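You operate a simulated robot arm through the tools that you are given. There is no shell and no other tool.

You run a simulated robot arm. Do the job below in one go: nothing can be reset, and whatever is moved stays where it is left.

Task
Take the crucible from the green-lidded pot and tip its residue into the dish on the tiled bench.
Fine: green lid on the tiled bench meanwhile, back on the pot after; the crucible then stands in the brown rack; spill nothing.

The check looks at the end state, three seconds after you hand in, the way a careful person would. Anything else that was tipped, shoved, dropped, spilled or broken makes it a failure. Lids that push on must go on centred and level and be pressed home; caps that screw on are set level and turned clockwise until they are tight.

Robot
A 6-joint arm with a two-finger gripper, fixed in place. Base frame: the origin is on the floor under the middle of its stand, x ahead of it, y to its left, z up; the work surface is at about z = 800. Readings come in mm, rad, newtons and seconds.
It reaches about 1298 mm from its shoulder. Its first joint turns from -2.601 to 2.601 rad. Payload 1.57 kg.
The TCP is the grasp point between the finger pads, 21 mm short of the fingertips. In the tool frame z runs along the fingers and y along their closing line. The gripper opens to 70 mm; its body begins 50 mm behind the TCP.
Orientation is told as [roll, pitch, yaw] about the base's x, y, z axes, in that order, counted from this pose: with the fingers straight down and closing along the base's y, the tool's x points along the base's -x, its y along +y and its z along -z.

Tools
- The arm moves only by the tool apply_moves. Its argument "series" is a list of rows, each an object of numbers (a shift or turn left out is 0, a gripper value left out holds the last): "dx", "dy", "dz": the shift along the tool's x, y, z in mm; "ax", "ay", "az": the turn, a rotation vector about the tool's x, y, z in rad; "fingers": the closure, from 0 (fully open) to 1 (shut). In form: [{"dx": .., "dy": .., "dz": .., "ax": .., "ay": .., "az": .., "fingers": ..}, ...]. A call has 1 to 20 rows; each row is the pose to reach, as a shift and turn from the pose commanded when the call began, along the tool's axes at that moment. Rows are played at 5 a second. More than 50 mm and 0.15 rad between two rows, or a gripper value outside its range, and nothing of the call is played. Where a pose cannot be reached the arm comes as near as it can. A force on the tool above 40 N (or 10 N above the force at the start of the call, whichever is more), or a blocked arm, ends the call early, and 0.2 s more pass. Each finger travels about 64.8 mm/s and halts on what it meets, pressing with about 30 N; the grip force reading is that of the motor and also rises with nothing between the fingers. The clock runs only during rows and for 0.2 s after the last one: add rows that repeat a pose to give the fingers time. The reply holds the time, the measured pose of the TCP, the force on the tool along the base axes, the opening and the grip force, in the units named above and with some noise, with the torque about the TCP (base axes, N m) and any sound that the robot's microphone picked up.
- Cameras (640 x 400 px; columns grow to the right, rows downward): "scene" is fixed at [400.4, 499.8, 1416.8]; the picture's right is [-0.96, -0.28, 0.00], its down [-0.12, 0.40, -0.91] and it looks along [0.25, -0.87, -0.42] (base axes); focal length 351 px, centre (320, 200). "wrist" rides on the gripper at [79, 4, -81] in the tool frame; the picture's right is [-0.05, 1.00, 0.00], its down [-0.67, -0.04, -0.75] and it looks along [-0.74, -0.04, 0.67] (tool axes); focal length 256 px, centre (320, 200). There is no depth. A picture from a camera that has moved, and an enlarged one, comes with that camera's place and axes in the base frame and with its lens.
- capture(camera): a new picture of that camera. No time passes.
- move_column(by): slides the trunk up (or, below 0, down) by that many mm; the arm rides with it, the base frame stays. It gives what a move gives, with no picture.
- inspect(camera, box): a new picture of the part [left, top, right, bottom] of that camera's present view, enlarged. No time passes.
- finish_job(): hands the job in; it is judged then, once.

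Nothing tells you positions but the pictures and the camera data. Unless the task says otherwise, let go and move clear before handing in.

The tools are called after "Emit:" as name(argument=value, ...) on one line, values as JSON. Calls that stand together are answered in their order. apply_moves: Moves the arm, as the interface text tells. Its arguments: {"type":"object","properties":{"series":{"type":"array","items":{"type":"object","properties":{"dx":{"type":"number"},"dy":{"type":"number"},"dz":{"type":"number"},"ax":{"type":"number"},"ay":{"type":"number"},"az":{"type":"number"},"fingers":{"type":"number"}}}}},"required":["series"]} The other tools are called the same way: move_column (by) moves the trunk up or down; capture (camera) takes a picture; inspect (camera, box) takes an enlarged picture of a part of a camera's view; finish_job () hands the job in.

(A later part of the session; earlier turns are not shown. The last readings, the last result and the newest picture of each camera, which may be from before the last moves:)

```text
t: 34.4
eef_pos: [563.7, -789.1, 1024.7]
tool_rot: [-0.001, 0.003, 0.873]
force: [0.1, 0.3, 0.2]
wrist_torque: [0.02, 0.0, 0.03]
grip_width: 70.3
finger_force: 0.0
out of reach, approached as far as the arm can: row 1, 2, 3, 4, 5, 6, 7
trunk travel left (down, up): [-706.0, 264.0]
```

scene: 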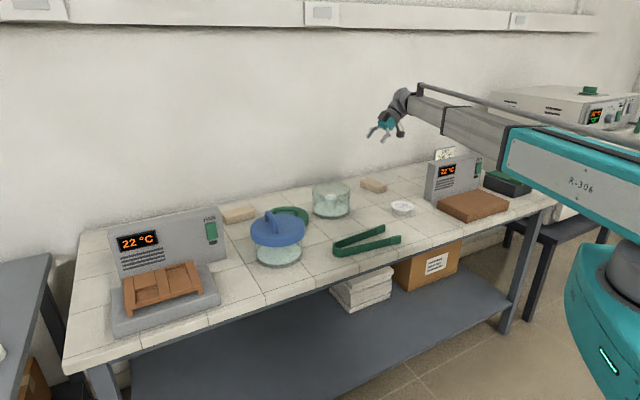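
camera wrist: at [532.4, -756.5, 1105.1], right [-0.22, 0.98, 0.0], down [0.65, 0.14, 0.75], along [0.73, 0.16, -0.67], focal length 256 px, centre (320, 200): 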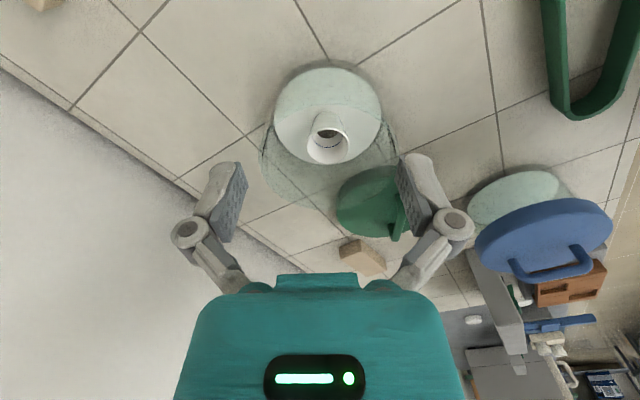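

Emit:
apply_moves(series=[{"dx": 24, "dy": 27}, {"dx": 48, "dy": 54}, {"dx": 72, "dy": 81}, {"dx": 96, "dy": 108.3}, {"dx": 96, "dy": 108.3}])

Emit:
apply_moves(series=[{"ay": 0.14}, {"ay": 0.28}, {"ay": 0.42}, {"ay": 0.56}, {"ay": 0.7}, {"ay": 0.84}, {"ay": 0.98}, {"ay": 1.1}, {"ay": 1.1}])

Emit:
capture(camera="wrist")

Emit:
capture(camera="scene")

```text
t: 35.6
eef_pos: [417.5, -795.9, 1023.5]
tool_rot: [0.0, 0.001, 0.872]
force: [0.2, -0.2, 0.1]
wrist_torque: [0.01, -0.04, -0.03]
grip_width: 69.9
finger_force: 0.0
trunk travel left (down, up): [-706.0, 264.0]
```

```text
t: 37.6
eef_pos: [414.6, -793.9, 1126.8]
tool_rot: [-0.003, 1.101, 0.873]
force: [-0.2, 1.2, 0.0]
wrist_torque: [0.01, 0.01, 0.0]
grip_width: 70.2
finger_force: 0.1
out of reach, approached as far as the arm can: row 2, 3, 4, 5, 6, 7, 8, 9
trunk travel left (down, up): [-706.0, 264.0]
```

```text
taken
camera wrist: at [435.5, -764.4, 1233.4], right [-0.75, 0.66, -0.05], down [0.65, 0.72, -0.26], along [-0.13, -0.22, -0.97], focal length 256 px, centre (320, 200)
```

wrist: 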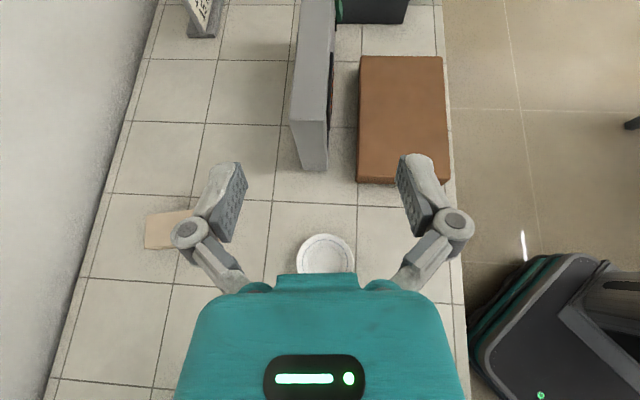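

```text
taken
```

scene: 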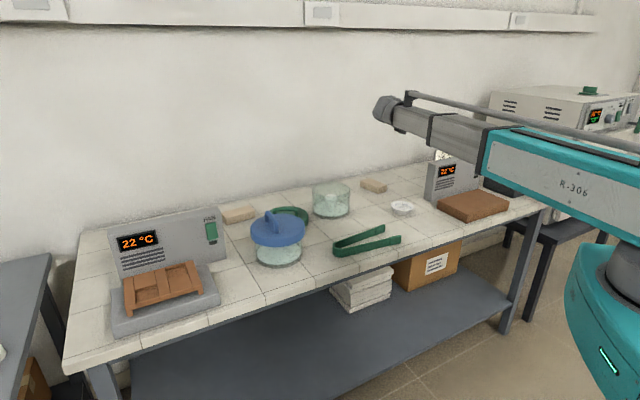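

This gives a good top view: the dish is at about (435, -782), 90 mm across, with the grey panel beyond it. I'll check the last part of the tilt.

Emit:
apply_moves(series=[{"ay": 0.14}, {"ay": 0.28}, {"ay": 0.42}, {"ay": 0.56}, {"ay": 0.56}])

Emit:
capture(camera="wrist")

Emit:
inspect(camera="scene", box=[340, 70, 540, 230])

```text
t: 38.8
eef_pos: [420.2, -788.9, 1227.9]
tool_rot: [-3.133, 1.48, -2.26]
force: [-0.5, 0.6, 0.0]
wrist_torque: [-0.05, 0.0, 0.0]
grip_width: 69.9
finger_force: 0.1
out of reach, approached as far as the arm can: row 1, 2, 3, 4, 5
trunk travel left (down, up): [-706.0, 264.0]
```

```text
taken
camera wrist: at [473.8, -721.2, 1298.7], right [-0.77, 0.64, -0.05], down [0.47, 0.5, -0.73], along [-0.44, -0.59, -0.68], focal length 256 px, centre (320, 200)
```

wrist: 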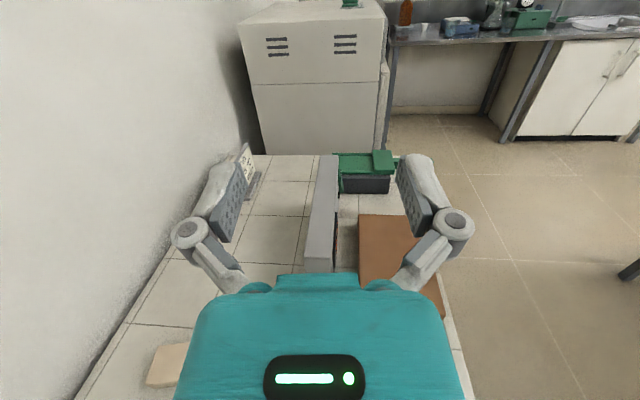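

```text
2.50 times, centred on (440, 150) of scene
camera zoom: at [400.4, 499.8, 1416.8], right [-0.96, -0.28, 0.0], down [-0.12, 0.4, -0.91], along [0.25, -0.87, -0.42], focal length 877 px, centre (20, 325)
```

zoom: 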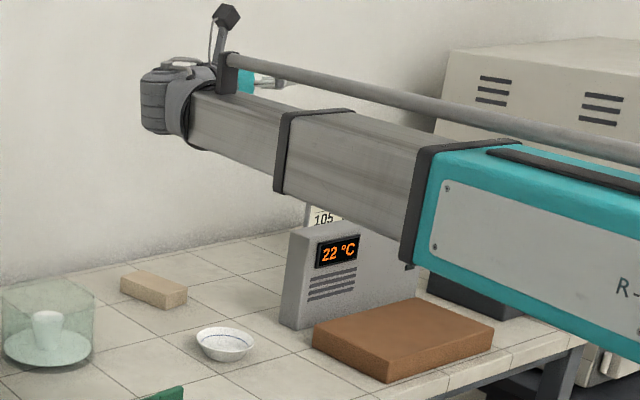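

The whole range from about -0.8 to +1.66 rad of lean is reachable with position held, so the plan is: pick upright out of the pot, set the crucible on free tiles, regrip it slanted, then pour low over the dish. I'll return to upright.

Emit:
apply_moves(series=[{"ay": -0.14}, {"ay": -0.28}, {"ay": -0.42}, {"ay": -0.56}, {"ay": -0.7}, {"ay": -0.84}, {"ay": -0.98}, {"ay": -1.12}, {"ay": -1.26}, {"ay": -1.4}, {"ay": -1.53}, {"ay": -1.66}, {"ay": -1.66}])

```text
t: 41.6
eef_pos: [418.0, -789.4, 1025.4]
tool_rot: [-0.001, -0.001, 0.873]
force: [0.4, 0.3, 0.1]
wrist_torque: [0.02, -0.01, -0.02]
grip_width: 70.0
finger_force: 0.1
out of reach, approached as far as the arm can: row 1, 2, 3, 4, 5, 6, 7, 8, 9, 10, 11, 12, 13
trunk travel left (down, up): [-706.0, 264.0]
```

Emit:
apply_moves(series=[{"dx": -25, "dy": -28}, {"dx": -50, "dy": -56}, {"dx": -75, "dy": -84}, {"dx": -100, "dy": -112}, {"dx": -125, "dy": -140}, {"dx": -149, "dy": -166}, {"dx": -149, "dy": -166}])

Emit:
capture(camera="wrist")

Emit:
inspect(camera="wrist", box=[240, 50, 400, 210])

```text
t: 43.2
eef_pos: [644.2, -783.5, 1025.0]
tool_rot: [0.0, 0.0, 0.872]
force: [0.3, 0.2, -0.9]
wrist_torque: [-0.01, 0.02, -0.01]
grip_width: 69.7
finger_force: 0.2
out of reach, approached as far as the arm can: row 2, 3, 4, 5
trunk travel left (down, up): [-706.0, 264.0]
```

```text
taken
camera wrist: at [590.6, -843.5, 1105.2], right [-0.73, 0.68, 0.0], down [0.46, 0.49, 0.74], along [0.51, 0.54, -0.67], focal length 256 px, centre (320, 200)
```

wrist: 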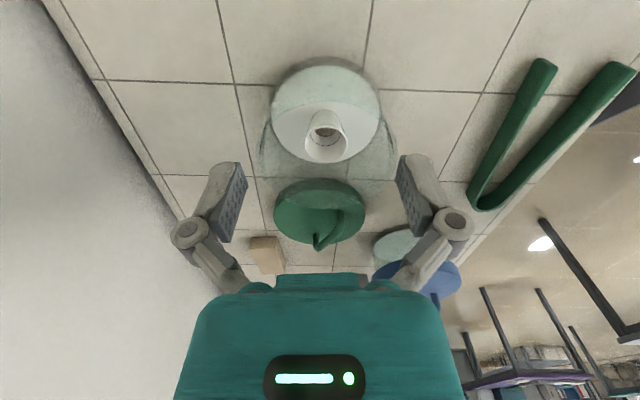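

```text
2.50 times, centred on (320, 130) of wrist
camera zoom: at [590.6, -843.5, 1105.2], right [-0.73, 0.68, 0.0], down [0.46, 0.49, 0.74], along [0.51, 0.54, -0.67], focal length 640 px, centre (320, 375)
```

zoom: 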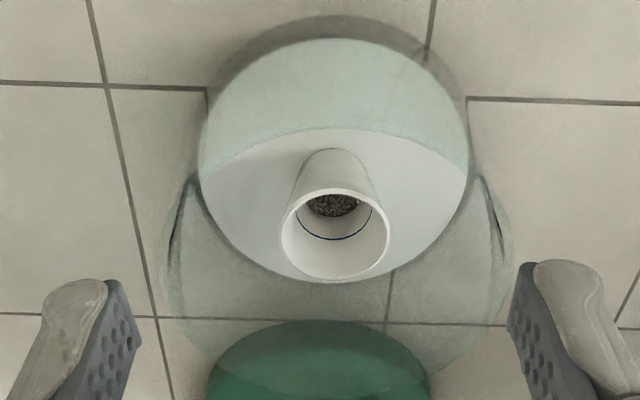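

The crucible is at about (705.3, -706.6), centred in the pot, rim about 51 mm. I'll move over it and lower to just above the pot's rim for a check.

Emit:
apply_moves(series=[{"dx": -33, "dy": 1}, {"dx": -66, "dy": 2}, {"dx": -98.2, "dy": 2.6}, {"dx": -98.2, "dy": 2.6}, {"dx": -98.2, "dy": 2.6}])

Emit:
move_column(by=-95)

Emit:
capture(camera="wrist")

Emit:
inspect(camera="scene", box=[280, 110, 400, 230])

```text
t: 44.4
eef_pos: [705.7, -707.2, 1023.6]
tool_rot: [0.0, 0.0, 0.874]
force: [0.4, -0.6, -0.3]
wrist_torque: [0.0, 0.02, 0.01]
grip_width: 70.0
finger_force: 0.1
out of reach, approached as far as the arm can: row 1, 2, 3, 4, 5
trunk travel left (down, up): [-706.0, 264.0]
```

```text
t: 45.7
eef_pos: [705.5, -707.0, 929.9]
tool_rot: [0.0, 0.001, 0.874]
force: [0.1, 0.0, -0.5]
wrist_torque: [0.04, 0.02, 0.01]
grip_width: 69.8
finger_force: 0.1
trunk travel left (down, up): [-611.0, 359.0]
```

```text
taken
camera wrist: at [652.2, -766.5, 1010.2], right [-0.73, 0.68, 0.0], down [0.46, 0.49, 0.74], along [0.51, 0.54, -0.67], focal length 256 px, centre (320, 200)
```

wrist: 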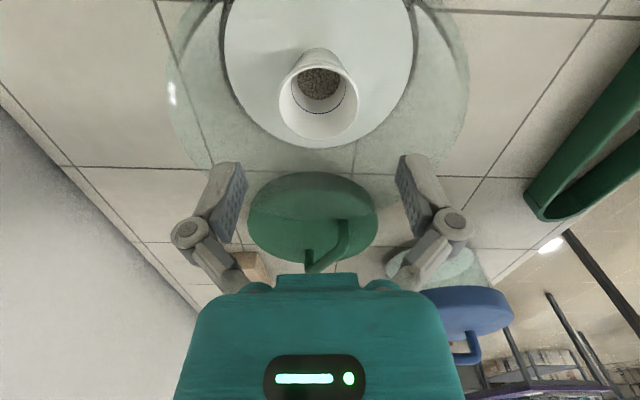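

```text
3.33 times, centred on (340, 170) of scene
camera zoom: at [400.4, 499.8, 1416.8], right [-0.96, -0.28, 0.0], down [-0.12, 0.4, -0.91], along [0.25, -0.87, -0.42], focal length 1169 px, centre (253, 300)
```

zoom: 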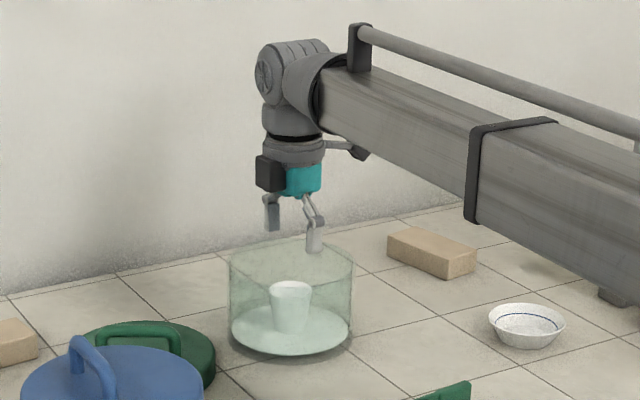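

Well centred (within about 2 mm). A tiny correction, then down into the pot in two steps with the fingers opened a bit less than full.

Emit:
apply_moves(series=[{"dx": 1.5, "dy": -0.8, "fingers": 0.03}, {"dx": 1.5, "dy": -0.8, "fingers": 0.03}])

Emit:
move_column(by=-55)

Emit:
capture(camera="wrist")

Emit:
inspect(camera="scene", box=[280, 130, 400, 230])

```text
t: 46.3
eef_pos: [706.0, -709.4, 929.1]
tool_rot: [0.001, 0.001, 0.873]
force: [0.6, 0.0, -0.1]
wrist_torque: [0.01, -0.02, 0.02]
grip_width: 67.9
finger_force: 0.0
trunk travel left (down, up): [-611.0, 359.0]
```

```text
t: 47.2
eef_pos: [705.6, -709.6, 875.7]
tool_rot: [0.001, -0.001, 0.873]
force: [-0.1, 0.0, -0.8]
wrist_torque: [-0.01, -0.01, 0.03]
grip_width: 67.7
finger_force: 0.1
trunk travel left (down, up): [-556.0, 414.0]
```

```text
taken
camera wrist: at [652.0, -768.2, 955.2], right [-0.73, 0.68, 0.0], down [0.46, 0.49, 0.74], along [0.51, 0.54, -0.67], focal length 256 px, centre (320, 200)
```

wrist: 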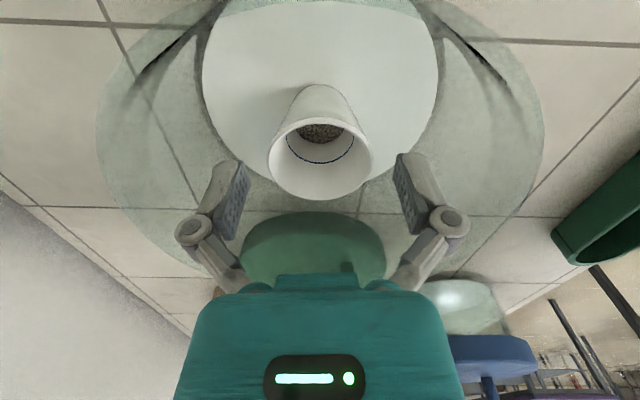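

```text
4.00 times, centred on (340, 180) of scene
camera zoom: at [400.4, 499.8, 1416.8], right [-0.96, -0.28, 0.0], down [-0.12, 0.4, -0.91], along [0.25, -0.87, -0.42], focal length 1403 px, centre (240, 280)
```

zoom: 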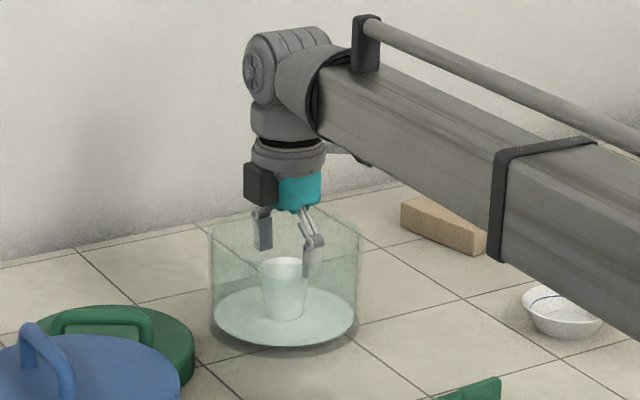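

Centred on the crucible. Down the last 33 mm, leaving the gripper's camera above the pot rim, then close gently.

Emit:
move_column(by=-20)

Emit:
move_column(by=-14)

Emit:
capture(camera="wrist")

Emit:
inspect(camera="scene", box=[290, 150, 390, 230])

```text
t: 47.9
eef_pos: [704.1, -708.1, 855.1]
tool_rot: [0.001, 0.0, 0.871]
force: [-0.6, 0.5, 1.0]
wrist_torque: [0.0, -0.01, 0.02]
grip_width: 67.9
finger_force: 0.0
trunk travel left (down, up): [-536.0, 434.0]
```

```text
t: 48.5
eef_pos: [705.3, -709.1, 841.2]
tool_rot: [-0.001, -0.001, 0.873]
force: [0.7, -0.1, 0.1]
wrist_torque: [-0.01, -0.03, 0.0]
grip_width: 68.0
finger_force: 0.1
trunk travel left (down, up): [-522.0, 448.0]
```

```text
taken
camera wrist: at [652.0, -768.2, 921.2], right [-0.73, 0.68, 0.0], down [0.46, 0.49, 0.74], along [0.51, 0.54, -0.67], focal length 256 px, centre (320, 200)
```

wrist: 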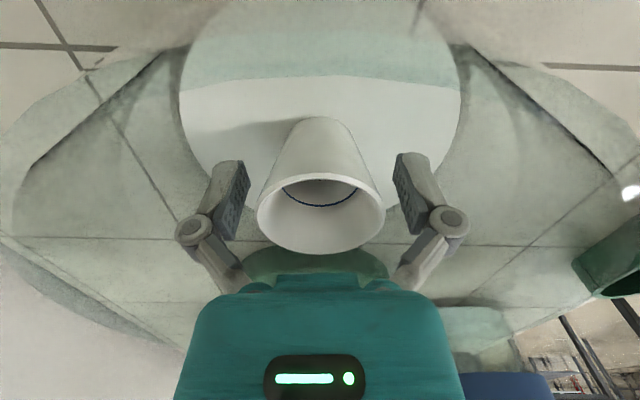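

```text
5.00 times, centred on (340, 190) of scene
camera zoom: at [400.4, 499.8, 1416.8], right [-0.96, -0.28, 0.0], down [-0.12, 0.4, -0.91], along [0.25, -0.87, -0.42], focal length 1754 px, centre (220, 250)
```

zoom: 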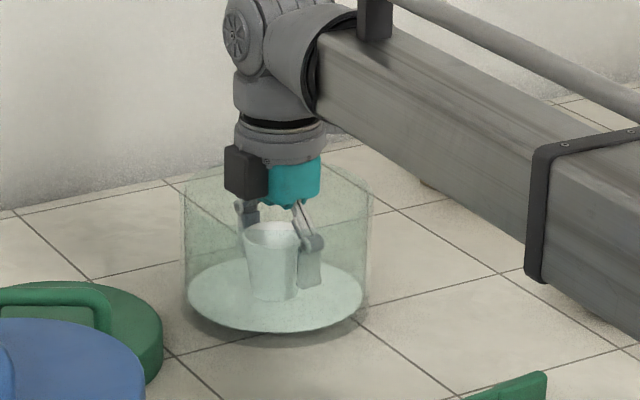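

Both pads are evenly spaced around the crucible. Closing gradually.

Emit:
apply_moves(series=[{"fingers": 0.1}, {"fingers": 0.15}, {"fingers": 0.2}, {"fingers": 0.24}, {"fingers": 0.27}, {"fingers": 0.3}, {"fingers": 0.33}, {"fingers": 0.36}, {"fingers": 0.4}, {"fingers": 0.45}, {"fingers": 0.45}, {"fingers": 0.45}])

Emit:
capture(camera="wrist")

```text
t: 51.1
eef_pos: [705.6, -709.0, 841.9]
tool_rot: [0.0, 0.0, 0.873]
force: [0.0, 0.4, -0.2]
wrist_torque: [-0.02, 0.02, -0.01]
grip_width: 48.6
finger_force: 29.7
trunk travel left (down, up): [-522.0, 448.0]
```

```text
taken
camera wrist: at [652.0, -768.3, 921.1], right [-0.73, 0.68, 0.0], down [0.46, 0.49, 0.74], along [0.51, 0.54, -0.67], focal length 256 px, centre (320, 200)
```

wrist: 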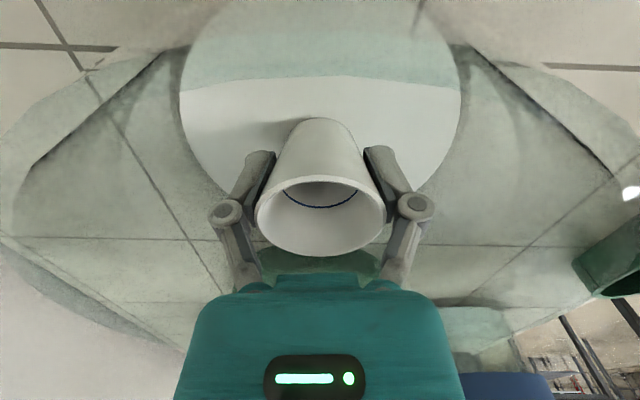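

Gripped at 48.6 mm with 30 N and almost no side force. Lifting slowly.

Emit:
move_column(by=5)

Emit:
capture(camera="wrist")

Emit:
inspect(camera="scene", box=[290, 150, 390, 230])

```text
t: 51.7
eef_pos: [706.2, -708.1, 846.5]
tool_rot: [-0.001, 0.0, 0.871]
force: [-0.1, 1.0, -0.4]
wrist_torque: [0.01, -0.01, 0.01]
grip_width: 48.7
finger_force: 30.0
trunk travel left (down, up): [-527.0, 443.0]
```

```text
taken
camera wrist: at [652.1, -768.3, 926.1], right [-0.73, 0.68, 0.0], down [0.46, 0.49, 0.74], along [0.51, 0.54, -0.67], focal length 256 px, centre (320, 200)
```

wrist: 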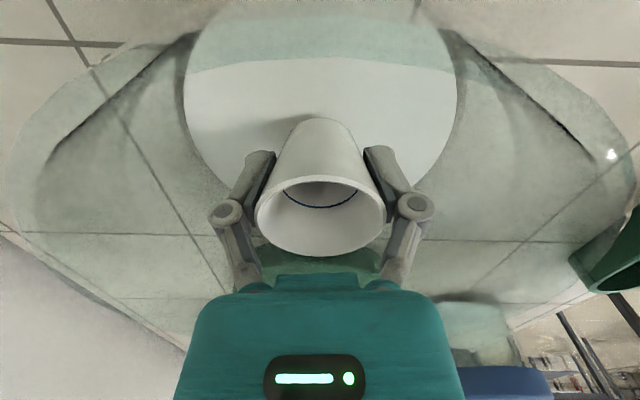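

```text
5.00 times, centred on (340, 190) of scene
camera zoom: at [400.4, 499.8, 1416.8], right [-0.96, -0.28, 0.0], down [-0.12, 0.4, -0.91], along [0.25, -0.87, -0.42], focal length 1754 px, centre (220, 250)
```

zoom: 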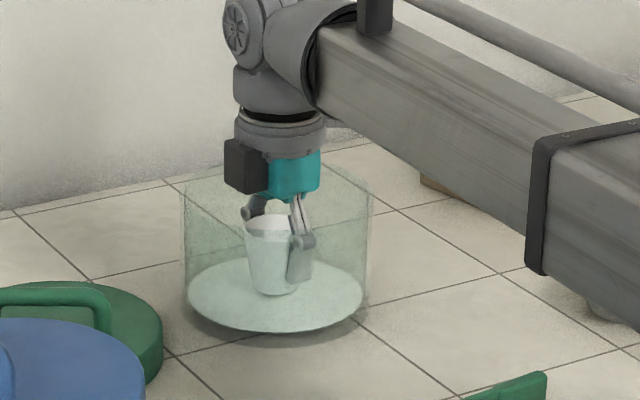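

The crucible came up with the gripper and does not shift in the pads. Lifting clear of the pot.

Emit:
move_column(by=40)

Emit:
move_column(by=80)

Emit:
capture(camera="wrist")

Emit:
inspect(camera="scene", box=[270, 100, 430, 230])

```text
t: 52.5
eef_pos: [706.4, -710.2, 884.9]
tool_rot: [0.001, 0.001, 0.874]
force: [-0.6, 0.4, -0.5]
wrist_torque: [-0.01, 0.02, -0.01]
grip_width: 48.7
finger_force: 30.2
trunk travel left (down, up): [-567.0, 403.0]
```

```text
t: 53.7
eef_pos: [704.5, -709.4, 966.9]
tool_rot: [-0.001, -0.001, 0.873]
force: [-1.1, 0.4, -0.3]
wrist_torque: [-0.02, 0.0, 0.02]
grip_width: 48.2
finger_force: 30.2
trunk travel left (down, up): [-647.0, 323.0]
```

```text
taken
camera wrist: at [652.1, -768.3, 1046.0], right [-0.73, 0.68, 0.0], down [0.46, 0.49, 0.74], along [0.51, 0.54, -0.67], focal length 256 px, centre (320, 200)
```

wrist: 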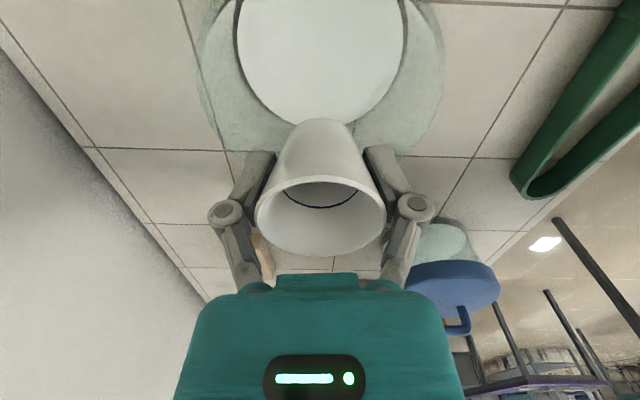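

```text
3.08 times, centred on (350, 165) of scene
camera zoom: at [400.4, 499.8, 1416.8], right [-0.96, -0.28, 0.0], down [-0.12, 0.4, -0.91], along [0.25, -0.87, -0.42], focal length 1079 px, centre (228, 308)
```

zoom: 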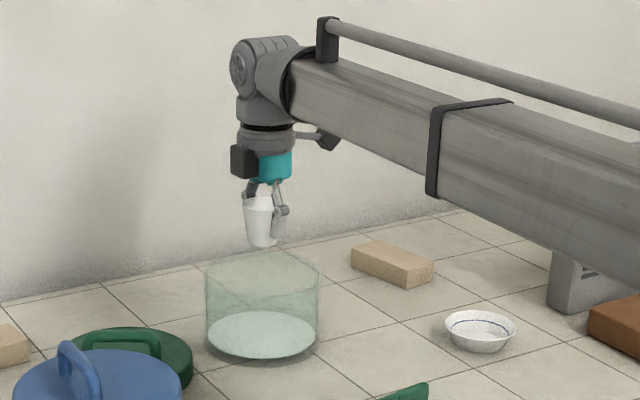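

Carrying it slowly to the clear tiles at about (560, -790).

Emit:
apply_moves(series=[{"dx": 8, "dy": 3}, {"dx": 22, "dy": 8.5}, {"dx": 42, "dy": 16}, {"dx": 64, "dy": 24.5}, {"dx": 88, "dy": 33.5}, {"dx": 110, "dy": 42}, {"dx": 130, "dy": 49.5}, {"dx": 145, "dy": 55.5}, {"dx": 155.3, "dy": 59.3}, {"dx": 155.3, "dy": 59.3}, {"dx": 155.3, "dy": 59.3}])

Emit:
capture(camera="scene")

Emit:
capture(camera="wrist")

```text
t: 56.1
eef_pos: [560.7, -789.5, 967.3]
tool_rot: [0.001, 0.0, 0.873]
force: [0.6, -0.2, -0.1]
wrist_torque: [0.0, 0.02, 0.0]
grip_width: 48.1
finger_force: 30.3
trunk travel left (down, up): [-647.0, 323.0]
```

```text
taken
```

scene: 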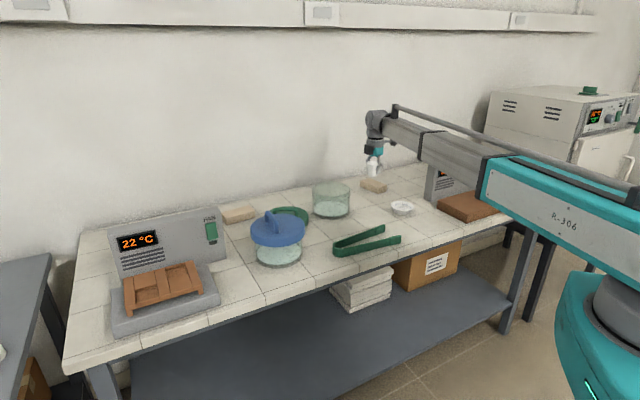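

```text
taken
camera wrist: at [507.0, -848.9, 1046.1], right [-0.73, 0.68, 0.0], down [0.46, 0.49, 0.74], along [0.51, 0.54, -0.67], focal length 256 px, centre (320, 200)
```

wrist: 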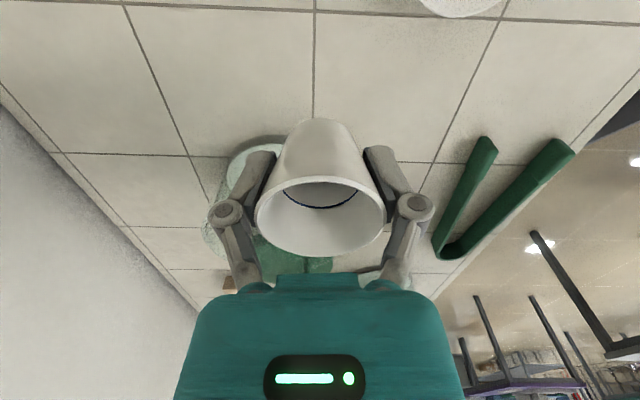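

Emit:
move_column(by=-105)

Emit:
move_column(by=-18)

Emit:
inspect(camera="scene", box=[320, 150, 420, 230])

```text
t: 57.4
eef_pos: [559.7, -791.4, 861.1]
tool_rot: [0.0, 0.001, 0.871]
force: [-0.6, 1.0, -0.7]
wrist_torque: [-0.01, 0.02, -0.02]
grip_width: 48.5
finger_force: 30.5
trunk travel left (down, up): [-542.0, 428.0]
```

```text
t: 58.1
eef_pos: [560.3, -788.8, 843.9]
tool_rot: [-0.001, 0.001, 0.873]
force: [0.1, -0.2, -0.5]
wrist_torque: [-0.02, 0.01, 0.02]
grip_width: 48.1
finger_force: 30.2
trunk travel left (down, up): [-524.0, 446.0]
```

```text
5.00 times, centred on (370, 190) of scene
camera zoom: at [400.4, 499.8, 1416.8], right [-0.96, -0.28, 0.0], down [-0.12, 0.4, -0.91], along [0.25, -0.87, -0.42], focal length 1754 px, centre (70, 250)
```

zoom: 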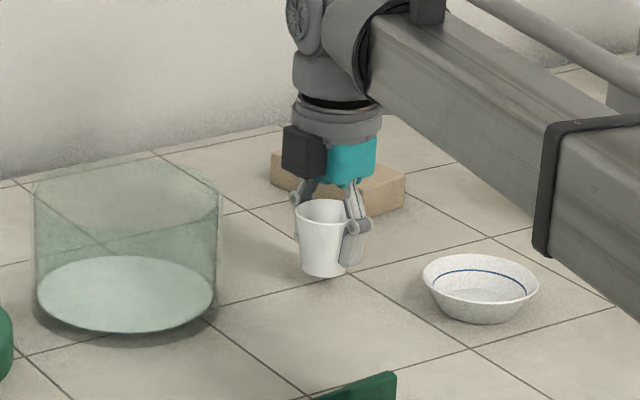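

Emit:
move_column(by=-4)

Emit:
move_column(by=-2)

Emit:
move_column(by=-2)

```text
t: 58.6
eef_pos: [560.0, -789.1, 837.3]
tool_rot: [0.001, 0.0, 0.874]
force: [-0.2, -0.6, -0.2]
wrist_torque: [-0.02, -0.03, 0.01]
grip_width: 48.2
finger_force: 30.1
trunk travel left (down, up): [-520.0, 450.0]
```

```text
t: 59.1
eef_pos: [560.8, -789.8, 837.0]
tool_rot: [0.001, 0.001, 0.871]
force: [-0.3, 0.0, 0.2]
wrist_torque: [-0.01, 0.03, 0.05]
grip_width: 45.6
finger_force: 29.8
trunk travel left (down, up): [-518.0, 452.0]
```

```text
t: 59.7
eef_pos: [560.2, -789.3, 833.1]
tool_rot: [-0.001, -0.001, 0.872]
force: [0.4, 0.4, -0.7]
wrist_torque: [0.01, 0.0, 0.02]
grip_width: 45.8
finger_force: 30.0
trunk travel left (down, up): [-516.0, 454.0]
```

The grip width dropped to 45.6, so something shifted in the pads; I'll look before going on.

Emit:
capture(camera="wrist")

Emit:
inspect(camera="scene", box=[340, 160, 420, 225])

```text
taken
camera wrist: at [507.0, -848.9, 915.2], right [-0.73, 0.68, 0.0], down [0.46, 0.49, 0.74], along [0.51, 0.54, -0.67], focal length 256 px, centre (320, 200)
```

wrist: 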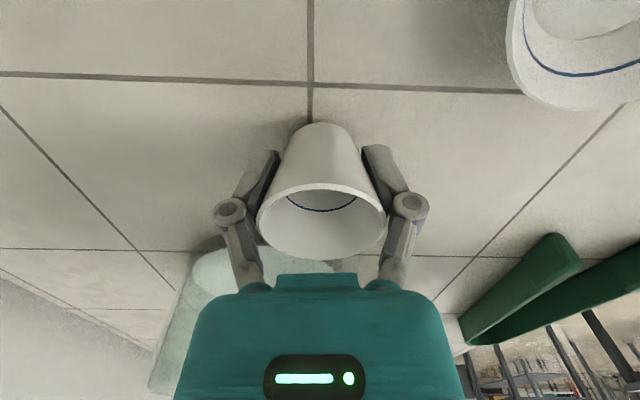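

```text
6.15 times, centred on (380, 192) of scene
camera zoom: at [400.4, 499.8, 1416.8], right [-0.96, -0.28, 0.0], down [-0.12, 0.4, -0.91], along [0.25, -0.87, -0.42], focal length 2158 px, centre (-49, 246)
```

zoom: 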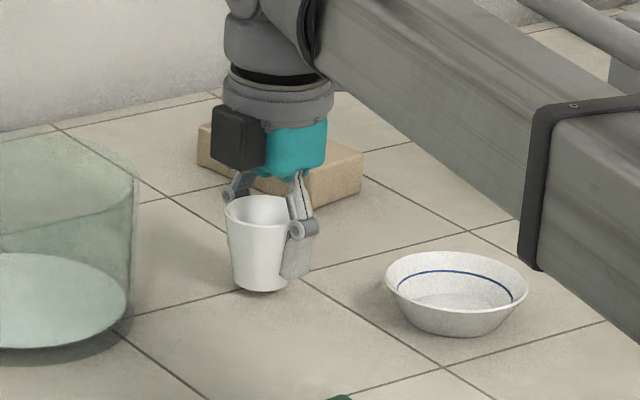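

Emit:
inspect(camera="scene", box=[365, 180, 395, 215])

Emit:
inspect(camera="wrist", box=[220, 100, 420, 280])

```text
11.43 times, centred on (380, 198) of scene
camera zoom: at [400.4, 499.8, 1416.8], right [-0.96, -0.28, 0.0], down [-0.12, 0.4, -0.91], along [0.25, -0.87, -0.42], focal length 4008 px, centre (-366, 229)
```

zoom: 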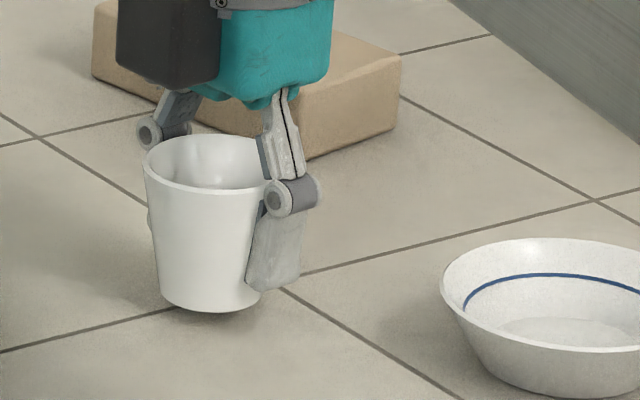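

```text
2.22 times, centred on (320, 190) of wrist
camera zoom: at [507.0, -848.9, 915.2], right [-0.73, 0.68, 0.0], down [0.46, 0.49, 0.74], along [0.51, 0.54, -0.67], focal length 569 px, centre (320, 222)
```

zoom: 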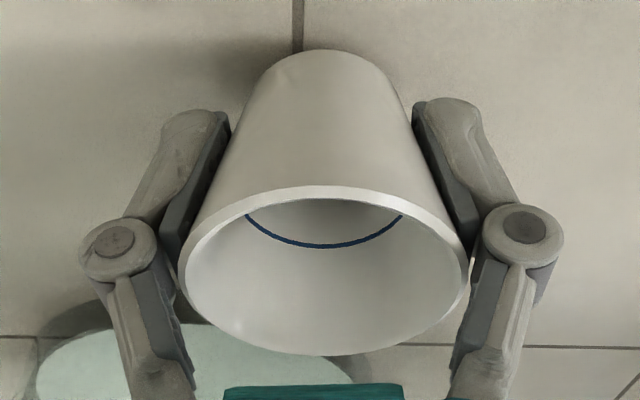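

It is standing on the tile now (it moved up about 3 mm in the pads). I'll release it gently.

Emit:
apply_moves(series=[{"fingers": 0.33}, {"fingers": 0.3}, {"fingers": 0.25}, {"fingers": 0.18}, {"fingers": 0.1}, {"fingers": 0.03}, {"fingers": 0.0}, {"fingers": 0.0}])

Emit:
inspect(camera="scene", box=[365, 180, 395, 215])

Emit:
capture(camera="wrist")

```text
t: 61.5
eef_pos: [561.4, -789.8, 834.6]
tool_rot: [0.0, 0.001, 0.874]
force: [0.6, -0.5, -0.1]
wrist_torque: [-0.03, 0.04, 0.0]
grip_width: 69.6
finger_force: 0.0
trunk travel left (down, up): [-516.0, 454.0]
```

```text
11.43 times, centred on (380, 198) of scene
camera zoom: at [400.4, 499.8, 1416.8], right [-0.96, -0.28, 0.0], down [-0.12, 0.4, -0.91], along [0.25, -0.87, -0.42], focal length 4008 px, centre (-366, 229)
```

zoom: 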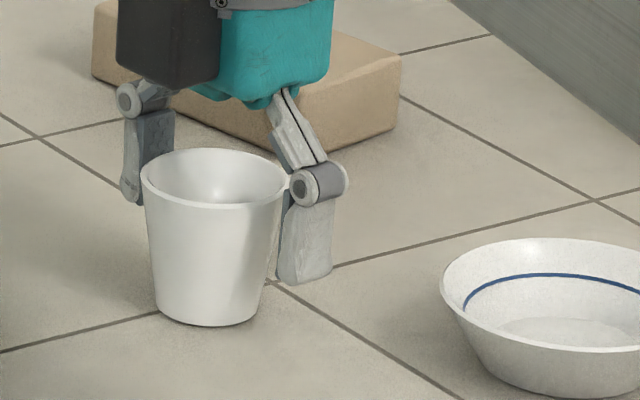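

```text
taken
camera wrist: at [507.0, -848.9, 915.2], right [-0.73, 0.68, 0.0], down [0.46, 0.49, 0.74], along [0.51, 0.54, -0.67], focal length 256 px, centre (320, 200)
```

wrist: 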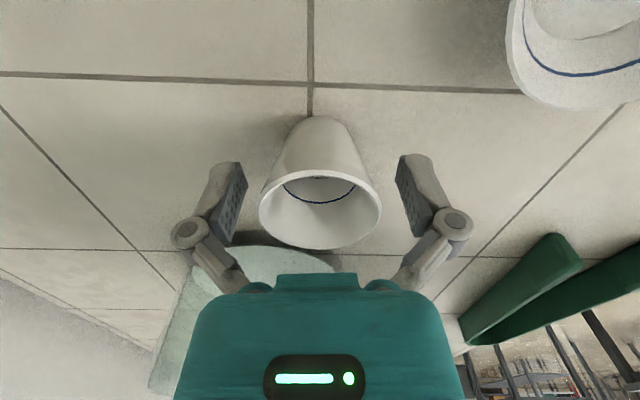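

The crucible stands upright on the tile with its contents in place. I'll rise clear, lean the tool about 31° (wrist toward the panel side), and come back down onto it slanted.

Emit:
move_column(by=75)

Emit:
apply_moves(series=[{"dx": 1.5, "ay": -0.08}, {"dx": 1.5, "ay": -0.18}, {"dx": 1.5, "ay": -0.3}, {"dx": 1.5, "ay": -0.42}, {"dx": 1.5, "ay": -0.55}, {"dx": 1.5, "ay": -0.55}])

Emit:
capture(camera="wrist")

Emit:
inspect(camera="scene", box=[330, 120, 430, 225])

```text
t: 62.6
eef_pos: [561.1, -790.0, 910.6]
tool_rot: [0.0, -0.002, 0.873]
force: [-0.2, -0.2, 0.4]
wrist_torque: [-0.01, -0.02, 0.01]
grip_width: 70.2
finger_force: 0.1
trunk travel left (down, up): [-591.0, 379.0]
```

```text
t: 64.0
eef_pos: [558.6, -791.0, 937.4]
tool_rot: [-0.001, -0.551, 0.873]
force: [-0.7, 0.2, 0.5]
wrist_torque: [-0.03, 0.03, 0.0]
grip_width: 70.1
finger_force: 0.0
out of reach, approached as far as the arm can: row 3, 4, 5, 6
trunk travel left (down, up): [-591.0, 379.0]
```

```text
taken
camera wrist: at [485.8, -873.6, 964.1], right [-0.74, 0.68, 0.03], down [0.14, 0.11, 0.98], along [0.66, 0.73, -0.18], focal length 256 px, centre (320, 200)
```

wrist: 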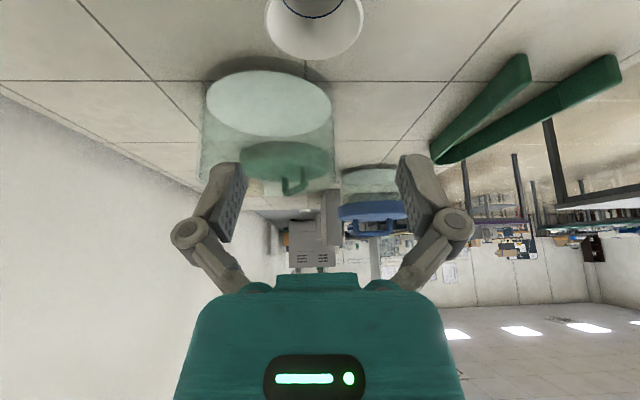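

```text
3.81 times, centred on (380, 172) of scene
camera zoom: at [400.4, 499.8, 1416.8], right [-0.96, -0.28, 0.0], down [-0.12, 0.4, -0.91], along [0.25, -0.87, -0.42], focal length 1336 px, centre (91, 305)
```

zoom: 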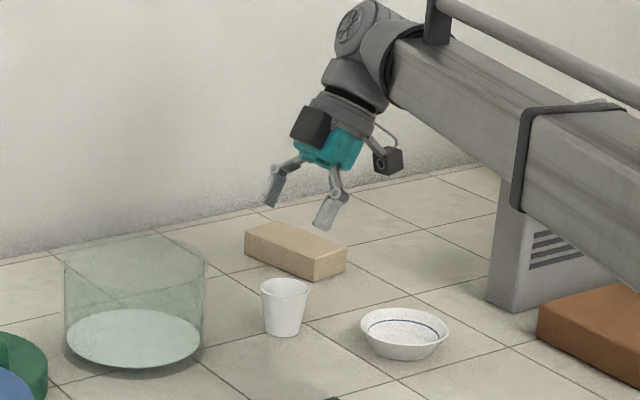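

Orientation is right and clear of the block and panel. Lowering part way to check alignment.

Emit:
move_column(by=-60)

Emit:
capture(camera="wrist")

Emit:
inspect(camera="scene", box=[330, 140, 430, 225])

```text
t: 65.0
eef_pos: [559.7, -790.6, 877.1]
tool_rot: [-0.002, -0.551, 0.873]
force: [0.6, 0.0, 0.8]
wrist_torque: [-0.01, 0.0, -0.02]
grip_width: 69.8
finger_force: 0.1
trunk travel left (down, up): [-531.0, 439.0]
```

```text
taken
camera wrist: at [485.8, -873.5, 904.2], right [-0.74, 0.68, 0.03], down [0.14, 0.12, 0.98], along [0.66, 0.73, -0.18], focal length 256 px, centre (320, 200)
```

wrist: 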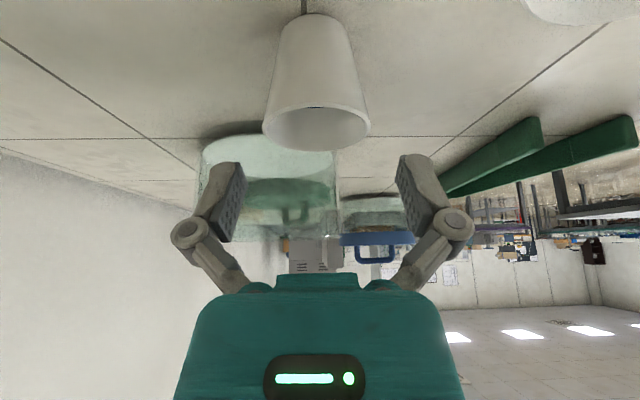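

```text
4.71 times, centred on (380, 182) of scene
camera zoom: at [400.4, 499.8, 1416.8], right [-0.96, -0.28, 0.0], down [-0.12, 0.4, -0.91], along [0.25, -0.87, -0.42], focal length 1650 px, centre (38, 282)
```

zoom: 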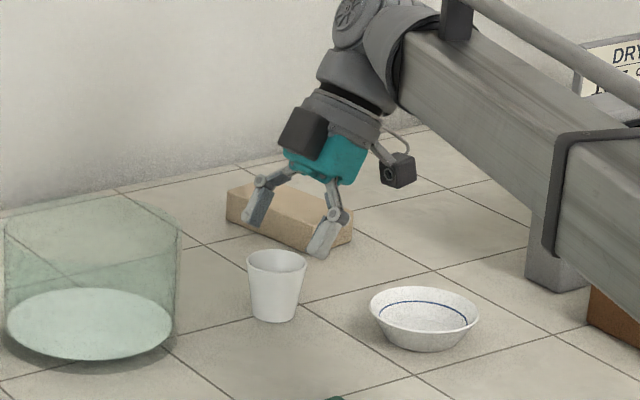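

Aligned to within 2 mm. Small correction and then lower onto the crucible in steps.

Emit:
apply_moves(series=[{"dx": -1.4, "dy": -0.9, "dz": 0.8}, {"dx": -1.4, "dy": -0.9, "dz": 0.8}])

Emit:
move_column(by=-25)

Emit:
capture(camera="wrist")

Emit:
inspect(camera="scene", box=[350, 160, 410, 220])

```text
t: 65.6
eef_pos: [561.3, -790.0, 876.2]
tool_rot: [-0.003, -0.549, 0.874]
force: [0.0, -1.0, 0.4]
wrist_torque: [0.03, -0.02, -0.01]
grip_width: 69.9
finger_force: 0.1
trunk travel left (down, up): [-531.0, 439.0]
```

```text
t: 66.3
eef_pos: [560.7, -789.2, 852.5]
tool_rot: [-0.001, -0.552, 0.873]
force: [0.0, 0.8, 0.7]
wrist_torque: [-0.01, 0.0, 0.02]
grip_width: 69.8
finger_force: 0.0
trunk travel left (down, up): [-506.0, 464.0]
```

```text
taken
camera wrist: at [487.5, -872.8, 879.2], right [-0.74, 0.68, 0.03], down [0.14, 0.11, 0.98], along [0.66, 0.73, -0.18], focal length 256 px, centre (320, 200)
```

wrist: 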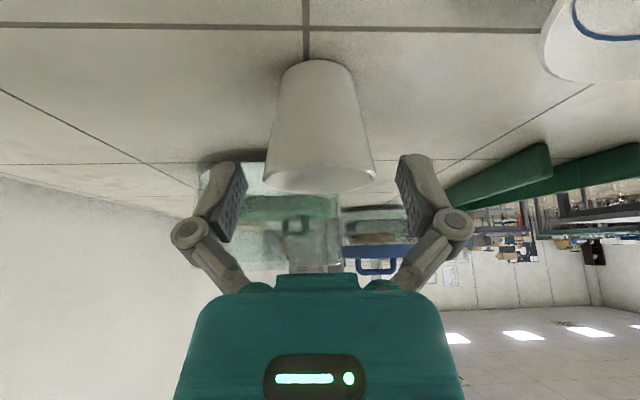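

```text
6.67 times, centred on (380, 190) of scene
camera zoom: at [400.4, 499.8, 1416.8], right [-0.96, -0.28, 0.0], down [-0.12, 0.4, -0.91], along [0.25, -0.87, -0.42], focal length 2338 px, centre (-80, 267)
```

zoom: 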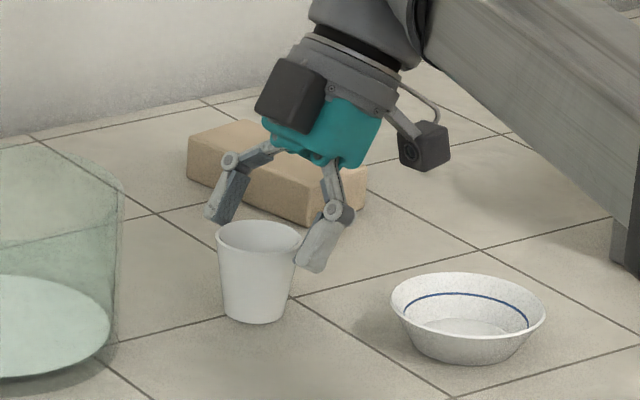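

Emit:
move_column(by=-14)

Emit:
move_column(by=-8)

Emit:
capture(camera="wrist")

Emit:
inspect(camera="scene", box=[350, 160, 410, 220])

```text
t: 66.9
eef_pos: [560.3, -790.3, 838.4]
tool_rot: [-0.002, -0.55, 0.872]
force: [-0.1, -0.8, 0.9]
wrist_torque: [0.02, 0.0, -0.01]
grip_width: 70.1
finger_force: 0.1
trunk travel left (down, up): [-492.0, 478.0]
```

```text
t: 67.5
eef_pos: [560.5, -790.1, 830.5]
tool_rot: [-0.002, -0.55, 0.872]
force: [0.5, -0.1, 0.1]
wrist_torque: [0.01, -0.01, 0.03]
grip_width: 70.2
finger_force: 0.0
trunk travel left (down, up): [-484.0, 486.0]
```

```text
taken
camera wrist: at [487.5, -872.8, 857.2], right [-0.74, 0.68, 0.03], down [0.14, 0.11, 0.98], along [0.66, 0.73, -0.18], focal length 256 px, centre (320, 200)
```

wrist: 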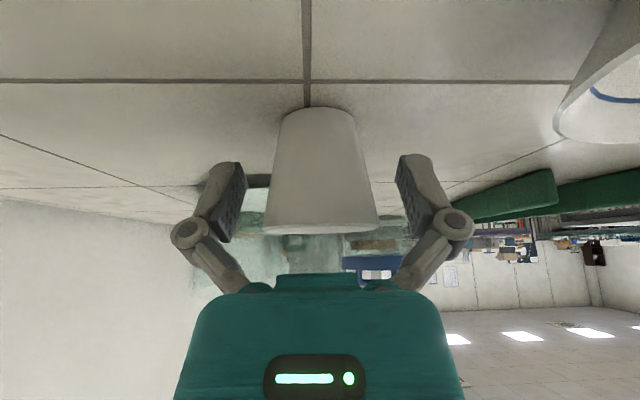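

```text
6.67 times, centred on (380, 190) of scene
camera zoom: at [400.4, 499.8, 1416.8], right [-0.96, -0.28, 0.0], down [-0.12, 0.4, -0.91], along [0.25, -0.87, -0.42], focal length 2338 px, centre (-80, 267)
```

zoom: 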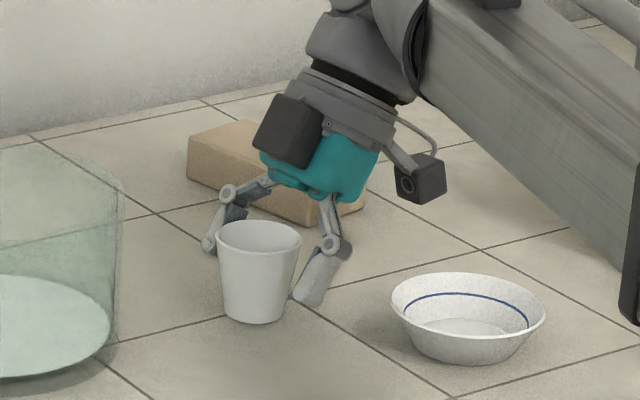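

The slanted fingers straddle the crucible evenly. Closing.

Emit:
apply_moves(series=[{"fingers": 0.1}, {"fingers": 0.16}, {"fingers": 0.22}, {"fingers": 0.26}, {"fingers": 0.29}, {"fingers": 0.32}, {"fingers": 0.35}, {"fingers": 0.38}, {"fingers": 0.42}, {"fingers": 0.48}, {"fingers": 0.52}, {"fingers": 0.52}, {"fingers": 0.52}])

Emit:
capture(camera="wrist")

Emit:
inspect(camera="scene", box=[350, 160, 410, 220])

```text
t: 70.3
eef_pos: [561.4, -789.8, 830.9]
tool_rot: [-0.003, -0.551, 0.873]
force: [0.1, 0.9, 0.5]
wrist_torque: [0.01, -0.01, 0.03]
grip_width: 45.1
finger_force: 29.9
trunk travel left (down, up): [-484.0, 486.0]
```

```text
taken
camera wrist: at [487.6, -872.8, 857.1], right [-0.74, 0.68, 0.03], down [0.14, 0.11, 0.98], along [0.66, 0.73, -0.18], focal length 256 px, centre (320, 200)
```

wrist: 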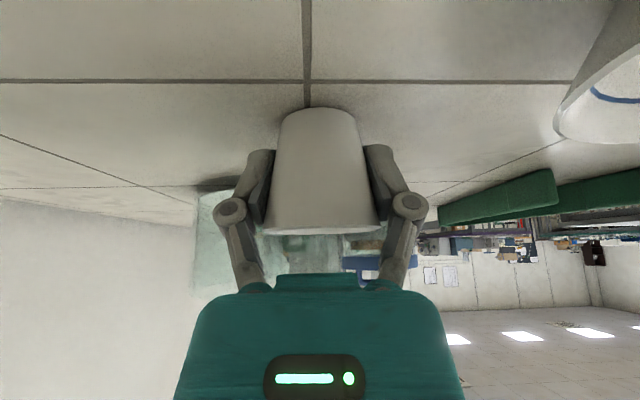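

```text
6.67 times, centred on (380, 190) of scene
camera zoom: at [400.4, 499.8, 1416.8], right [-0.96, -0.28, 0.0], down [-0.12, 0.4, -0.91], along [0.25, -0.87, -0.42], focal length 2338 px, centre (-80, 267)
```

zoom: 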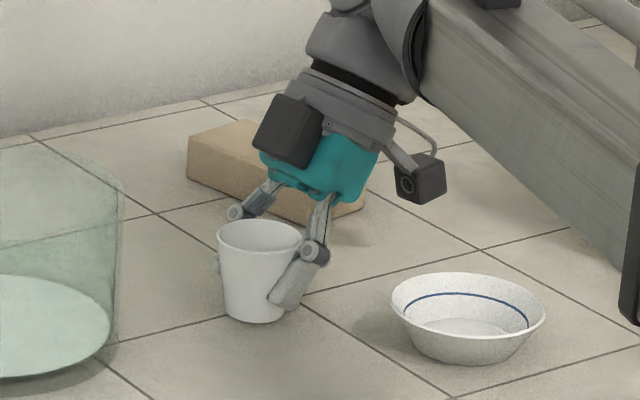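

Gripped at 45.1 mm, the crucible did not move. Lifting a little and checking it stays put.

Emit:
move_column(by=6)

Emit:
move_column(by=50)

Emit:
capture(camera="wrist")

Emit:
inspect(camera="scene", box=[350, 140, 410, 200])

```text
t: 70.8
eef_pos: [560.8, -791.0, 836.7]
tool_rot: [0.001, -0.55, 0.872]
force: [0.0, 0.7, -0.3]
wrist_torque: [0.01, 0.0, -0.01]
grip_width: 45.5
finger_force: 29.7
trunk travel left (down, up): [-490.0, 480.0]
```

```text
t: 71.8
eef_pos: [560.6, -790.0, 886.6]
tool_rot: [-0.001, -0.55, 0.873]
force: [-1.3, 0.4, 0.0]
wrist_torque: [0.0, 0.01, -0.01]
grip_width: 45.0
finger_force: 30.1
trunk travel left (down, up): [-540.0, 430.0]
```

```text
taken
camera wrist: at [487.6, -872.9, 913.1], right [-0.74, 0.68, 0.03], down [0.14, 0.11, 0.98], along [0.66, 0.73, -0.18], focal length 256 px, centre (320, 200)
```

wrist: 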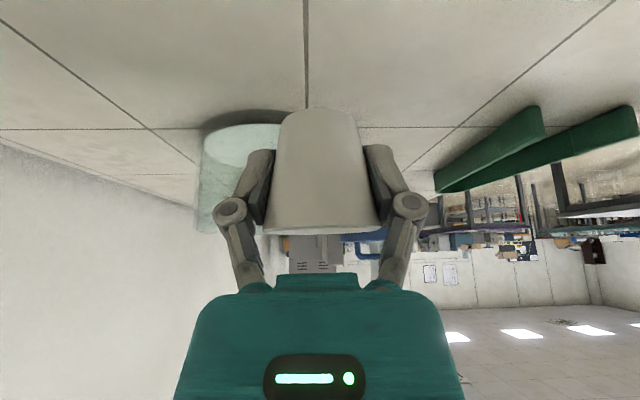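

```text
6.67 times, centred on (380, 170) of scene
camera zoom: at [400.4, 499.8, 1416.8], right [-0.96, -0.28, 0.0], down [-0.12, 0.4, -0.91], along [0.25, -0.87, -0.42], focal length 2338 px, centre (-80, 400)
```

zoom: 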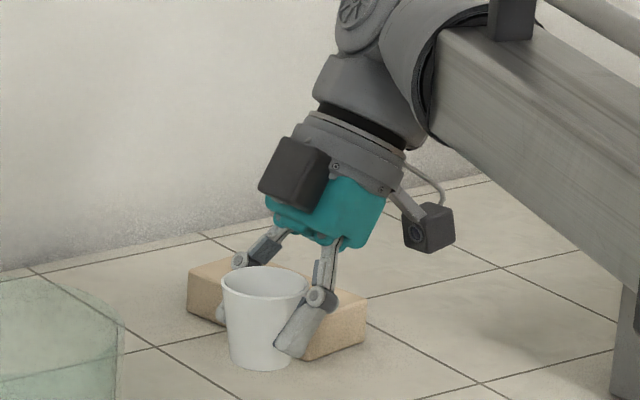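

Held firmly. Now I'll raise a bit more and bring the tool to vertical, which tips the crucible about 31°, well short of spilling since the granules lie at the bottom.

Emit:
move_column(by=40)

Emit:
apply_moves(series=[{"ay": 0.05}, {"ay": 0.11}, {"ay": 0.18}, {"ay": 0.25}, {"ay": 0.32}, {"ay": 0.39}, {"ay": 0.45}, {"ay": 0.5}, {"ay": 0.5}])

Emit:
capture(camera="wrist")

Emit:
inspect(camera="scene", box=[340, 120, 420, 220])

```text
t: 72.6
eef_pos: [560.6, -790.0, 926.5]
tool_rot: [0.002, -0.549, 0.873]
force: [0.1, -0.5, 0.1]
wrist_torque: [0.02, 0.02, -0.02]
grip_width: 45.1
finger_force: 29.5
trunk travel left (down, up): [-580.0, 390.0]
```

```text
t: 74.6
eef_pos: [560.5, -791.3, 900.0]
tool_rot: [-0.003, -0.05, 0.873]
force: [-0.8, 0.2, -0.7]
wrist_torque: [0.0, 0.0, 0.03]
grip_width: 45.1
finger_force: 30.0
out of reach, approached as far as the arm can: row 1, 2, 3, 4, 5, 6, 7, 8, 9
trunk travel left (down, up): [-580.0, 390.0]
```

```text
taken
camera wrist: at [504.5, -853.7, 975.4], right [-0.73, 0.68, 0.0], down [0.43, 0.46, 0.78], along [0.53, 0.57, -0.63], focal length 256 px, centre (320, 200)
```

wrist: 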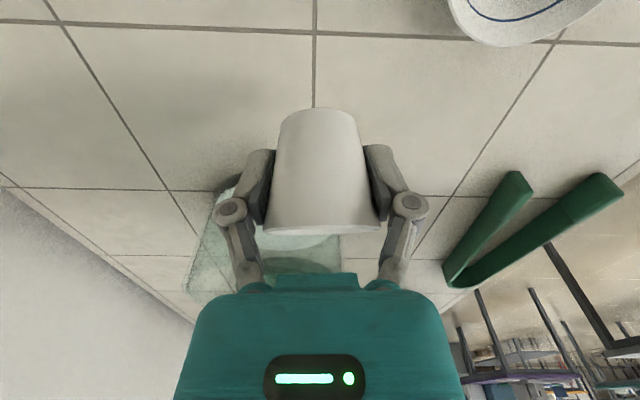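

```text
4.00 times, centred on (380, 170) of scene
camera zoom: at [400.4, 499.8, 1416.8], right [-0.96, -0.28, 0.0], down [-0.12, 0.4, -0.91], along [0.25, -0.87, -0.42], focal length 1403 px, centre (80, 320)
```

zoom: 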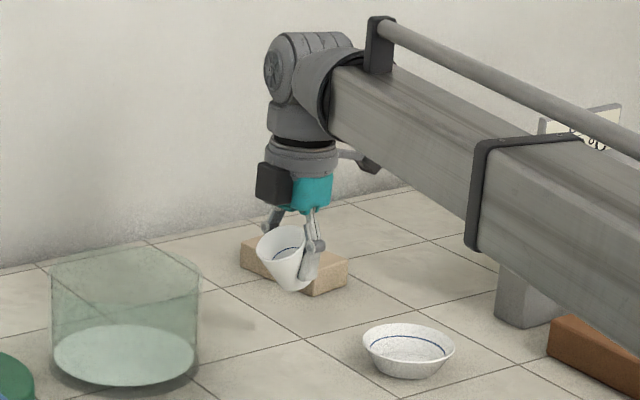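

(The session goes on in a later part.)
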